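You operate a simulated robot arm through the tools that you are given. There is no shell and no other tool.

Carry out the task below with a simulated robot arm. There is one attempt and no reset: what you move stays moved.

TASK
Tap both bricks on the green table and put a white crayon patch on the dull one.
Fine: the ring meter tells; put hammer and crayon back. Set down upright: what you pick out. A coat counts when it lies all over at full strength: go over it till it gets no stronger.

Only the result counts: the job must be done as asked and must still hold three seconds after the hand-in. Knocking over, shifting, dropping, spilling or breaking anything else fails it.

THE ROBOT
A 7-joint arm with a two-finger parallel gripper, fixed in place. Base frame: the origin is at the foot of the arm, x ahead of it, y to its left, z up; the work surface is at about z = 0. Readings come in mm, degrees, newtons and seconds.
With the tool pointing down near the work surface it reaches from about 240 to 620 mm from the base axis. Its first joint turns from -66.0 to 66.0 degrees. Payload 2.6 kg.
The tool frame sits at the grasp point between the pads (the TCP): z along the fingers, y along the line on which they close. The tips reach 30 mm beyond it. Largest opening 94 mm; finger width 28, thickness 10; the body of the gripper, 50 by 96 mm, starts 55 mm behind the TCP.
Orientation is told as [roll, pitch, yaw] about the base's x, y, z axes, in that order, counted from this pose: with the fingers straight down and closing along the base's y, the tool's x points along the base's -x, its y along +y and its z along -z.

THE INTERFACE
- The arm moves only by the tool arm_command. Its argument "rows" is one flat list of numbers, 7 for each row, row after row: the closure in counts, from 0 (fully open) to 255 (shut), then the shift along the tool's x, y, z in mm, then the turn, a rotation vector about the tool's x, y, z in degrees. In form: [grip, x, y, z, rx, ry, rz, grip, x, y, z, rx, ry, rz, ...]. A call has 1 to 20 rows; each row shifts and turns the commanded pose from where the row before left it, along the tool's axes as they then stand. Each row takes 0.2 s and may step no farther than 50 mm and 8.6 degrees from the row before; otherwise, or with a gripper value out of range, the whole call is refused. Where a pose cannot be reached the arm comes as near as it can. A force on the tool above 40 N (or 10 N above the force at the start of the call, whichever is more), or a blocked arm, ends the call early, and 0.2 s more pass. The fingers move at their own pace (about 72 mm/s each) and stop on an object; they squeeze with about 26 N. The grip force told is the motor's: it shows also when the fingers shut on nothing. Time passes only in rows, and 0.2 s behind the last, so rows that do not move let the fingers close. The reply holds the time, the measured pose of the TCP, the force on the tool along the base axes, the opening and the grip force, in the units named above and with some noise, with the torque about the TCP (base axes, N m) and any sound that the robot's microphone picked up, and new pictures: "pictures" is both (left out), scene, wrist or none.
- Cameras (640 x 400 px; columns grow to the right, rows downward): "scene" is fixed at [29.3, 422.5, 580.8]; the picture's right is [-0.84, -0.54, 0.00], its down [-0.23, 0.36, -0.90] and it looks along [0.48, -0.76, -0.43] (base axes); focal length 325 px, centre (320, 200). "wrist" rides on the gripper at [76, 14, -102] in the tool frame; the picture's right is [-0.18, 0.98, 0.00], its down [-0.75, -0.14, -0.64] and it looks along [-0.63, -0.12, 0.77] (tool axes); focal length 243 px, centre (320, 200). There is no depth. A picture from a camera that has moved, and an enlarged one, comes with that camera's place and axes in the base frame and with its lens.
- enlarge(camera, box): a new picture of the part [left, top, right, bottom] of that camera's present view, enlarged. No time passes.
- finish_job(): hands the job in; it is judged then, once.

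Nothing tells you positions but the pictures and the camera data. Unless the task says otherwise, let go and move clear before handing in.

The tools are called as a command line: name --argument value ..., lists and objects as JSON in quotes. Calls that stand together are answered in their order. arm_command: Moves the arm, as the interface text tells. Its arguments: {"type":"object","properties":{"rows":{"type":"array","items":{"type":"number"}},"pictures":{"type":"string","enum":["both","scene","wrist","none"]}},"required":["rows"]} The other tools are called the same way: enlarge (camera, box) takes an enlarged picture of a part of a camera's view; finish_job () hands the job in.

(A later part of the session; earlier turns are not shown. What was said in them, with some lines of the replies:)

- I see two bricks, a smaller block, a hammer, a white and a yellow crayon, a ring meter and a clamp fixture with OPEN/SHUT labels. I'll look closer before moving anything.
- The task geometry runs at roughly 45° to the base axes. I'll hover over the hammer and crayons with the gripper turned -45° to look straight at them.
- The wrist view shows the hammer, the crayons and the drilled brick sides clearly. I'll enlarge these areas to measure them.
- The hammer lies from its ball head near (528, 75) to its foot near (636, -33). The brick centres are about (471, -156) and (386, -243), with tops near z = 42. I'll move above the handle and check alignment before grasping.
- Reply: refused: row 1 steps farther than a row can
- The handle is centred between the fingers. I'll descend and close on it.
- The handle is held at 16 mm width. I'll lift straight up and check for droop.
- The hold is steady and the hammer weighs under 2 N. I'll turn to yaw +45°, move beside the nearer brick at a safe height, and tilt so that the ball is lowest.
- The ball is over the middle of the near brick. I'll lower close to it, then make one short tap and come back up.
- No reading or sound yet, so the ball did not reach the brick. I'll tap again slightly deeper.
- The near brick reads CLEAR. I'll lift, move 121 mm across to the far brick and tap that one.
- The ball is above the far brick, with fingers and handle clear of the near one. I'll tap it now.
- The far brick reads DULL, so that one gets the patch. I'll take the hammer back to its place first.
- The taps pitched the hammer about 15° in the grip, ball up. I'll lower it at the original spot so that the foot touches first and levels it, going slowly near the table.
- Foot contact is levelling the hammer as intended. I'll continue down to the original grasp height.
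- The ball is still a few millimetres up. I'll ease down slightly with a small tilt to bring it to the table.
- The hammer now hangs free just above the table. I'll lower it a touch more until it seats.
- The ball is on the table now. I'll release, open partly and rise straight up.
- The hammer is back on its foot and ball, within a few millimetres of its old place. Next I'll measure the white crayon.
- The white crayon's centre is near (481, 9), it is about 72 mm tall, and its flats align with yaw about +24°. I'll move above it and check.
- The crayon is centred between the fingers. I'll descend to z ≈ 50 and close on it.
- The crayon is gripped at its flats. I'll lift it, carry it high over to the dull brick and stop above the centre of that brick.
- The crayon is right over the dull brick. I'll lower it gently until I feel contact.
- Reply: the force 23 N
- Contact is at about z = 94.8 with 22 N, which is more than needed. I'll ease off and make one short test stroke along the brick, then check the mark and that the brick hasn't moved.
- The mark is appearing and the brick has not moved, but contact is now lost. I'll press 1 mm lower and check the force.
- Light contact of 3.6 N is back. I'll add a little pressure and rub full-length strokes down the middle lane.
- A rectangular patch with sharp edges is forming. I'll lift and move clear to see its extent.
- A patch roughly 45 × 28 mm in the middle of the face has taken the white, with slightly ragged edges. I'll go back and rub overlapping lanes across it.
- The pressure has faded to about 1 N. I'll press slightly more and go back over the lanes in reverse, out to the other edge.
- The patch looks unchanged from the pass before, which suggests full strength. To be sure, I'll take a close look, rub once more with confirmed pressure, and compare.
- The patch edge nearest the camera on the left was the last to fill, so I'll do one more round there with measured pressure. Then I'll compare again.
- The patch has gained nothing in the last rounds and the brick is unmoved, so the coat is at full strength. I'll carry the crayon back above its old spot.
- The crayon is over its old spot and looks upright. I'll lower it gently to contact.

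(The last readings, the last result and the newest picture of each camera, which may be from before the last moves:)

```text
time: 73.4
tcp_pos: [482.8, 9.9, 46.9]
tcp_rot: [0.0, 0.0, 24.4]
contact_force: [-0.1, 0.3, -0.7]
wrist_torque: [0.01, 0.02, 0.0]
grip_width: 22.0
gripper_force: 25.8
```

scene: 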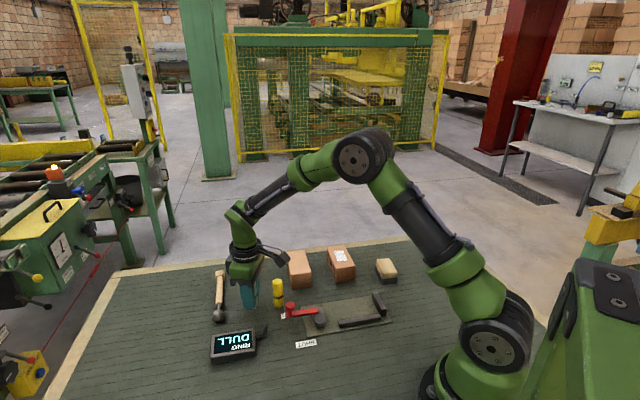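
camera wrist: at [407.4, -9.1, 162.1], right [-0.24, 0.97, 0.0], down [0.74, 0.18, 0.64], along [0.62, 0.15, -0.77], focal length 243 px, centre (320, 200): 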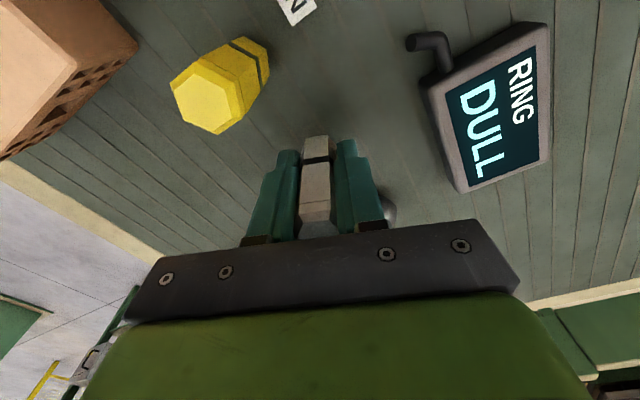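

arm_command --rows '[255, 0, 0, 0.7, 0, 0, 0, 255, 0, 0, 0, 0, 0, 0]' --pictures "none"

arm_command --rows '[255, 0, 0, 0.7, 0, 0, 0, 255, 0, 0, 0, 0, 0, 0]' --pictures "wrist"

enlarge --camera "scene" --box '[220, 270, 300, 330]'

```text
time: 74.0
tcp_pos: [483.3, 8.9, 47.6]
tcp_rot: [0.1, -0.1, 24.4]
contact_force: [0.7, -0.1, -0.7]
wrist_torque: [-0.01, 0.02, -0.03]
grip_width: 22.1
gripper_force: 25.7
```

```text
time: 74.6
tcp_pos: [482.1, 10.0, 45.6]
tcp_rot: [0.0, 0.0, 24.4]
contact_force: [-0.2, -0.1, -1.0]
wrist_torque: [0.02, 0.0, 0.03]
grip_width: 21.9
gripper_force: 26.0
camera wrist: at [407.5, -8.2, 147.3], right [-0.24, 0.97, 0.0], down [0.74, 0.18, 0.64], along [0.62, 0.15, -0.77], focal length 243 px, centre (320, 200)
```

wrist: 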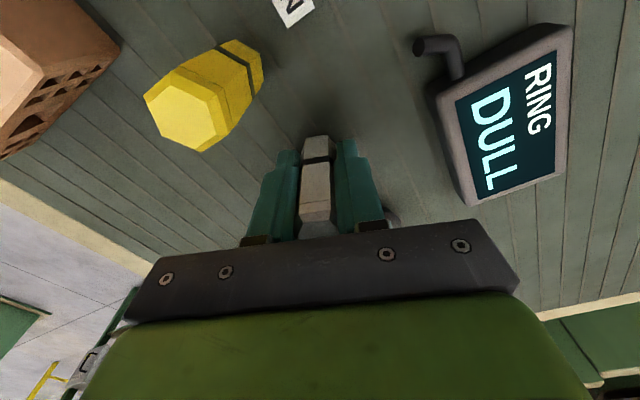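

```text
6.67 times, centred on (260, 300) of scene
camera zoom: at [29.3, 422.5, 580.8], right [-0.84, -0.54, 0.0], down [-0.23, 0.36, -0.9], along [0.48, -0.76, -0.43], focal length 2168 px, centre (720, -467)
```

zoom: 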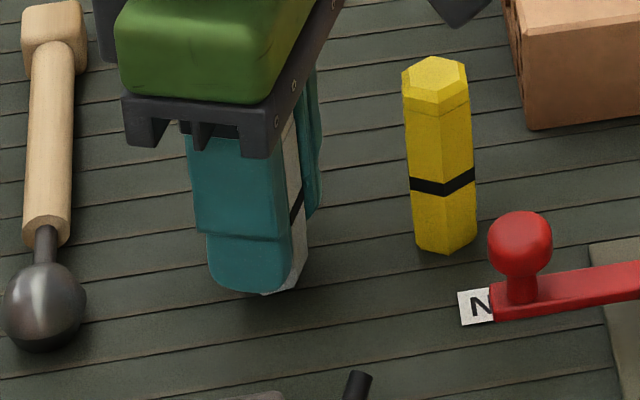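

Not touching yet, since the crayon slid up a few millimetres in the grip. I'll keep stepping down.

arm_command --rows '[255, 0, 0, 0.8, 0, 0, 0, 255, 0, 0, 0.7, 0, 0, 0, 255, 0, 0, 0, 0, 0, 0]' --pictures "none"

arm_command --rows '[255, 0, 0, 0.8, 0, 0, 0, 255, 0, 0, 0, 0, 0, 0]' --pictures "none"

arm_command --rows '[255, 0, 0, 0.7, 0, 0, 0, 255, 0, 0, 0, 0, 0, 0]' --pictures "none"

```text
time: 75.4
tcp_pos: [481.8, 10.5, 44.9]
tcp_rot: [-0.1, -0.1, 24.4]
contact_force: [-0.7, 0.1, -0.5]
wrist_torque: [-0.02, 0.0, 0.02]
grip_width: 22.1
gripper_force: 25.9
```

```text
time: 76.0
tcp_pos: [483.6, 10.5, 43.6]
tcp_rot: [0.0, 0.0, 24.4]
contact_force: [0.3, 0.8, -0.2]
wrist_torque: [-0.01, 0.01, -0.03]
grip_width: 21.9
gripper_force: 25.7
```

```text
time: 76.6
tcp_pos: [482.6, 9.2, 43.6]
tcp_rot: [0.0, 0.0, 24.4]
contact_force: [-0.2, -0.5, -0.2]
wrist_torque: [0.02, -0.01, 0.02]
grip_width: 22.0
gripper_force: 26.0
```

arm_command --rows '[255, 0, 0, 0.7, 0, 0, 0, 255, 0, 0, 0, 0, 0, 0]' --pictures "none"

arm_command --rows '[255, 0, 0, 0.7, 0, 0, 0, 255, 0, 0, 0, 0, 0, 0]' --pictures "wrist"

enlarge --camera "wrist" --box '[260, 110, 380, 250]'

enlarge --camera "scene" --box '[230, 285, 274, 318]'

```text
time: 77.2
tcp_pos: [481.5, 9.4, 42.4]
tcp_rot: [0.0, 0.0, 24.4]
contact_force: [0.2, 1.0, -0.8]
wrist_torque: [-0.03, -0.01, 0.02]
grip_width: 21.9
gripper_force: 26.2
```

```text
time: 77.8
tcp_pos: [482.4, 9.7, 41.7]
tcp_rot: [0.2, 0.1, 24.5]
contact_force: [-0.1, -0.6, -1.1]
wrist_torque: [0.05, 0.01, -0.03]
grip_width: 22.0
gripper_force: 26.0
camera wrist: at [407.4, -8.1, 143.3], right [-0.24, 0.97, 0.0], down [0.74, 0.18, 0.64], along [0.62, 0.15, -0.77], focal length 243 px, centre (320, 200)
```

wrist: 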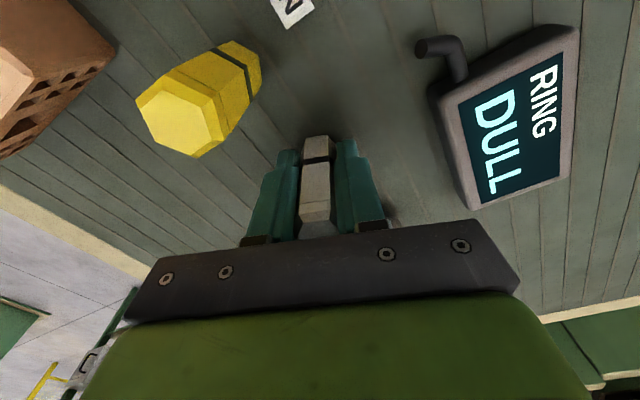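

```text
2.86 times, centred on (320, 180) of wrist
camera zoom: at [407.4, -8.1, 143.3], right [-0.24, 0.97, 0.0], down [0.74, 0.18, 0.64], along [0.62, 0.15, -0.77], focal length 693 px, centre (320, 257)
```

zoom: 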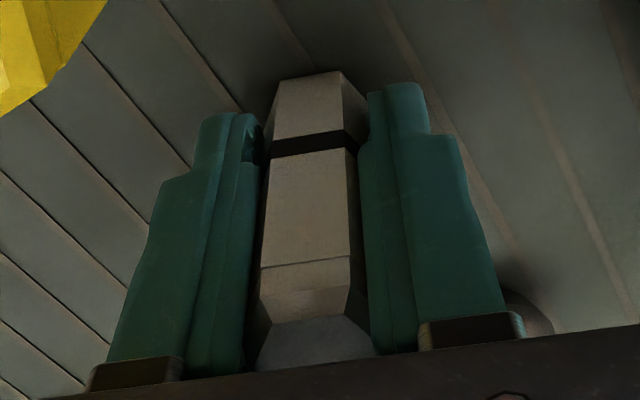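

```text
12.12 times, centred on (252, 302) of scene
camera zoom: at [29.3, 422.5, 580.8], right [-0.84, -0.54, 0.0], down [-0.23, 0.36, -0.9], along [0.48, -0.76, -0.43], focal length 3941 px, centre (1144, -1030)
```

zoom: 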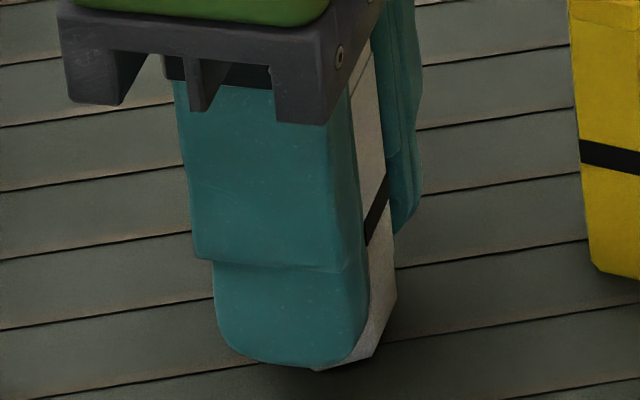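

The view puts the crayon's bottom about 40–41 mm below the grasp point, so it is almost down. I'll continue in small steps.

arm_command --rows '[255, 0, 0, 0.6, 0, 0, 0, 255, 0, 0, 0, 0, 0, 0]' --pictures "none"

arm_command --rows '[255, 0, 0, 0.6, 0, 0, 0, 255, 0, 0, 0, 0, 0, 0]' --pictures "none"

arm_command --rows '[255, 0, 0, 0.6, 0, 0, 0, 255, 0, 0, 0, 0, 0, 0]' --pictures "none"

```text
time: 78.4
tcp_pos: [482.7, 10.9, 41.0]
tcp_rot: [0.0, 0.0, 24.4]
contact_force: [-0.3, -0.7, -0.6]
wrist_torque: [-0.02, -0.02, 0.01]
grip_width: 21.9
gripper_force: 26.2
```

```text
time: 79.0
tcp_pos: [482.1, 9.6, 40.3]
tcp_rot: [0.0, -0.1, 24.2]
contact_force: [-1.6, -0.9, 5.5]
wrist_torque: [-0.01, 0.08, 0.04]
grip_width: 21.9
gripper_force: 26.0
```

```text
time: 79.6
tcp_pos: [482.4, 11.4, 41.0]
tcp_rot: [-0.1, -0.1, 24.2]
contact_force: [-6.7, -1.9, 16.1]
wrist_torque: [-0.03, 0.26, 0.01]
grip_width: 21.8
gripper_force: 26.5
```

The crayon is on the table. I'll ease the pressure, open gently and rise straight up.

arm_command --rows '[255, 0, 0, -0.8, 0, 0, 0, 255, 0, 0, 0, 0, 0, 0, 190, 0, 0, 0, 0, 0, 0, 180, 0, 0, 0, 0, 0, 0, 150, 0, 0, 0, 0, 0, 0, 110, 0, 0, 0, 0, 0, 0, 110, 0, 0, 0, 0, 0, 0]'

enlarge --camera "wrist" --box '[240, 90, 400, 250]'

```text
time: 81.2
tcp_pos: [482.9, 10.5, 40.5]
tcp_rot: [0.0, 0.0, 24.4]
contact_force: [-0.3, -0.7, -0.8]
wrist_torque: [0.0, -0.01, -0.01]
grip_width: 53.5
gripper_force: 0.2
camera wrist: at [407.5, -8.3, 142.2], right [-0.24, 0.97, 0.0], down [0.74, 0.18, 0.64], along [0.62, 0.15, -0.77], focal length 243 px, centre (320, 200)
```

scene: 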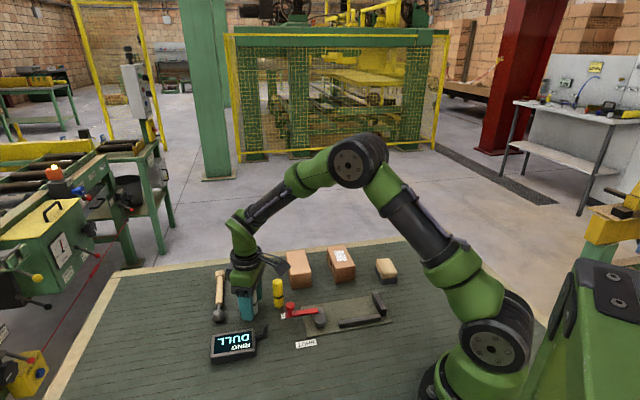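
wrist: 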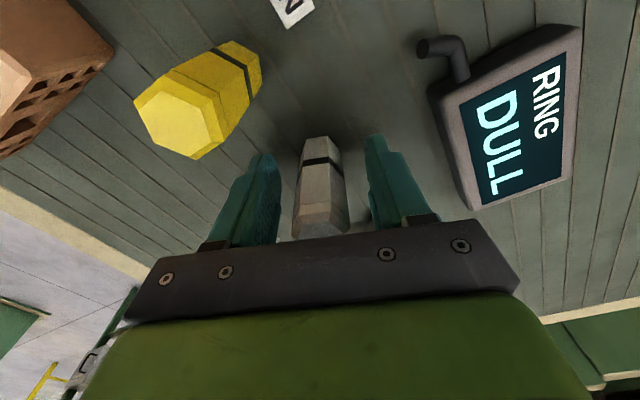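

```text
2.50 times, centred on (320, 170) of wrist
camera zoom: at [407.5, -8.3, 142.2], right [-0.24, 0.97, 0.0], down [0.74, 0.18, 0.64], along [0.62, 0.15, -0.77], focal length 606 px, centre (320, 275)
```

zoom: 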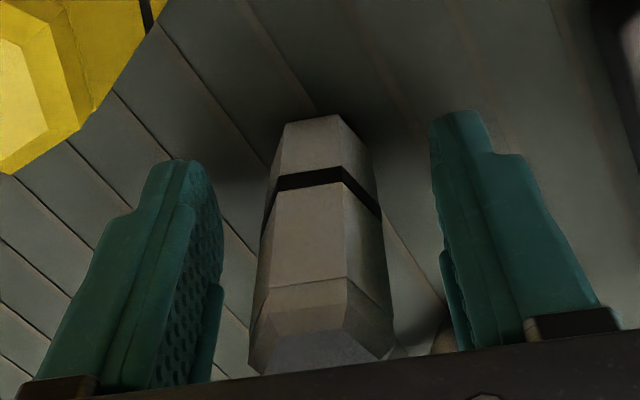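

The crayon stands free between the open fingers. I'll lift clear and inspect everything.

arm_command --rows '[110, 0, 0, -20, 0, 0, 0, 110, 0, 0, -40, 0, 0, 0, 110, 0, 0, -45, 0, 0, 0, 110, 0, 0, -45, 0, 0, 0, 110, 30, 0, -30, 0, 0, 0, 110, 30, 0, 0, 0, 0, 0, 110, 0, 0, 0, 0, 0, 0]'

enlarge --camera "scene" --box '[190, 230, 430, 380]'

enlarge --camera "scene" --box '[200, 255, 300, 330]'

enlarge --camera "scene" --box '[330, 242, 354, 260]'

```text
time: 82.8
tcp_pos: [427.1, -14.3, 221.5]
tcp_rot: [0.0, 0.0, 24.4]
contact_force: [-0.3, -0.8, 0.2]
wrist_torque: [-0.03, -0.01, -0.01]
grip_width: 53.5
gripper_force: 0.1
camera wrist: at [352.5, -32.5, 322.0], right [-0.24, 0.97, 0.0], down [0.74, 0.18, 0.64], along [0.62, 0.15, -0.77], focal length 243 px, centre (320, 200)
```

scene: 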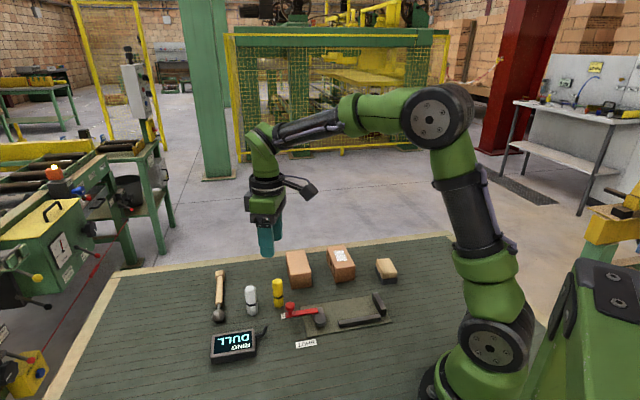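
wrist: 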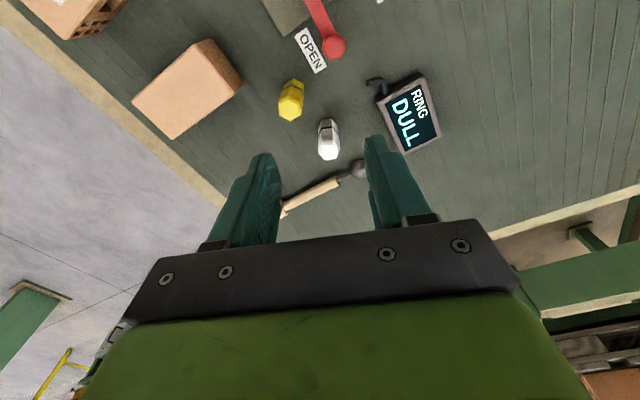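

```text
2.67 times, centred on (310, 305) of scene
camera zoom: at [29.3, 422.5, 580.8], right [-0.84, -0.54, 0.0], down [-0.23, 0.36, -0.9], along [0.48, -0.76, -0.43], focal length 867 px, centre (347, -80)
```

zoom: 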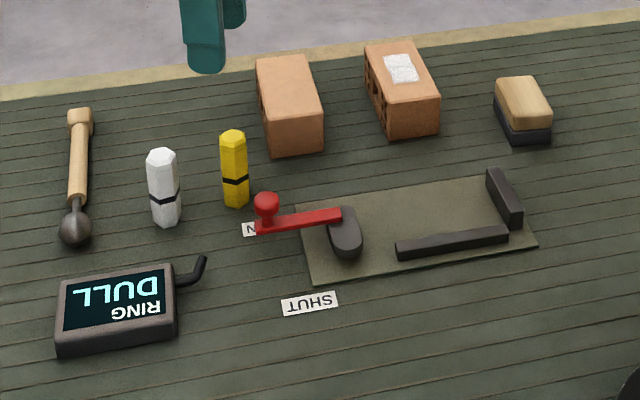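

```text
5.33 times, centred on (250, 292) of scene
camera zoom: at [29.3, 422.5, 580.8], right [-0.84, -0.54, 0.0], down [-0.23, 0.36, -0.9], along [0.48, -0.76, -0.43], focal length 1734 px, centre (693, -293)
```

zoom: 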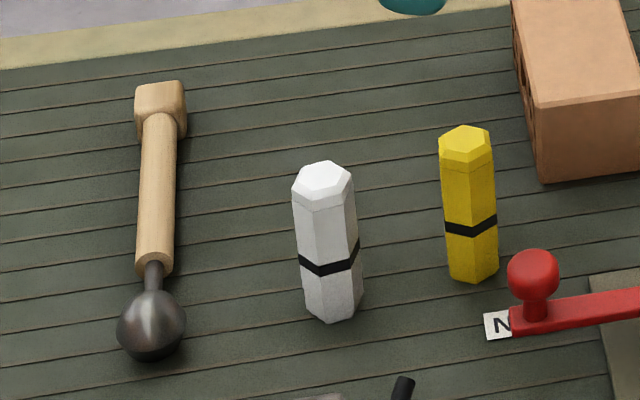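

```text
16.00 times, centred on (342, 251) of scene
camera zoom: at [29.3, 422.5, 580.8], right [-0.84, -0.54, 0.0], down [-0.23, 0.36, -0.9], along [0.48, -0.76, -0.43], focal length 5202 px, centre (-32, -616)
```

zoom: 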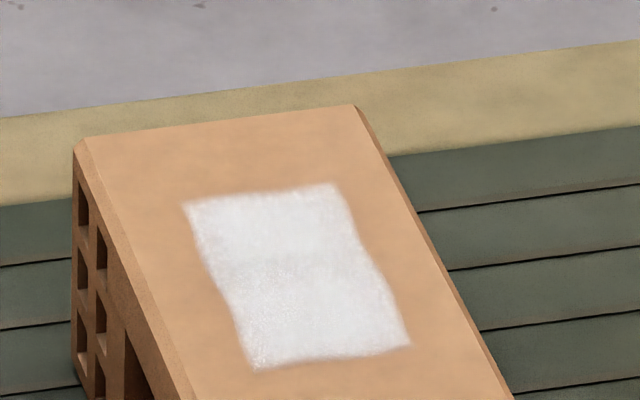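

The patch is solid white on the dull brick. The white crayon stands upright at its place, the hammer is back, nothing else has moved, and the arm is clear, so I'm handing in.

finish_job

```text
The job is handed in.
```

I tapped both bricks, and the ring meter read CLEAR for the nearer one and DULL for the far one. The dull brick now has a white crayon patch in the middle of its top face, and the job is handed in; I got no verdict back.

- **Coat:** The patch is about 50 × 30 mm and solid white. I kept rubbing until further passes made no visible difference.
- **Hammer:** It is back resting on its foot and ball. By the camera, the foot end is about 6 mm off its old spot, a turn of roughly 2°.
- **Crayon:** The white crayon is standing upright about 3 mm from where it was.
- **Everything else:** In the last pictures neither brick had moved. The yellow crayon, meter, clamp and wooden block were untouched.

I took "set down upright: what you pick out" to mean the things I picked up, so the dull brick was left lying as it was.
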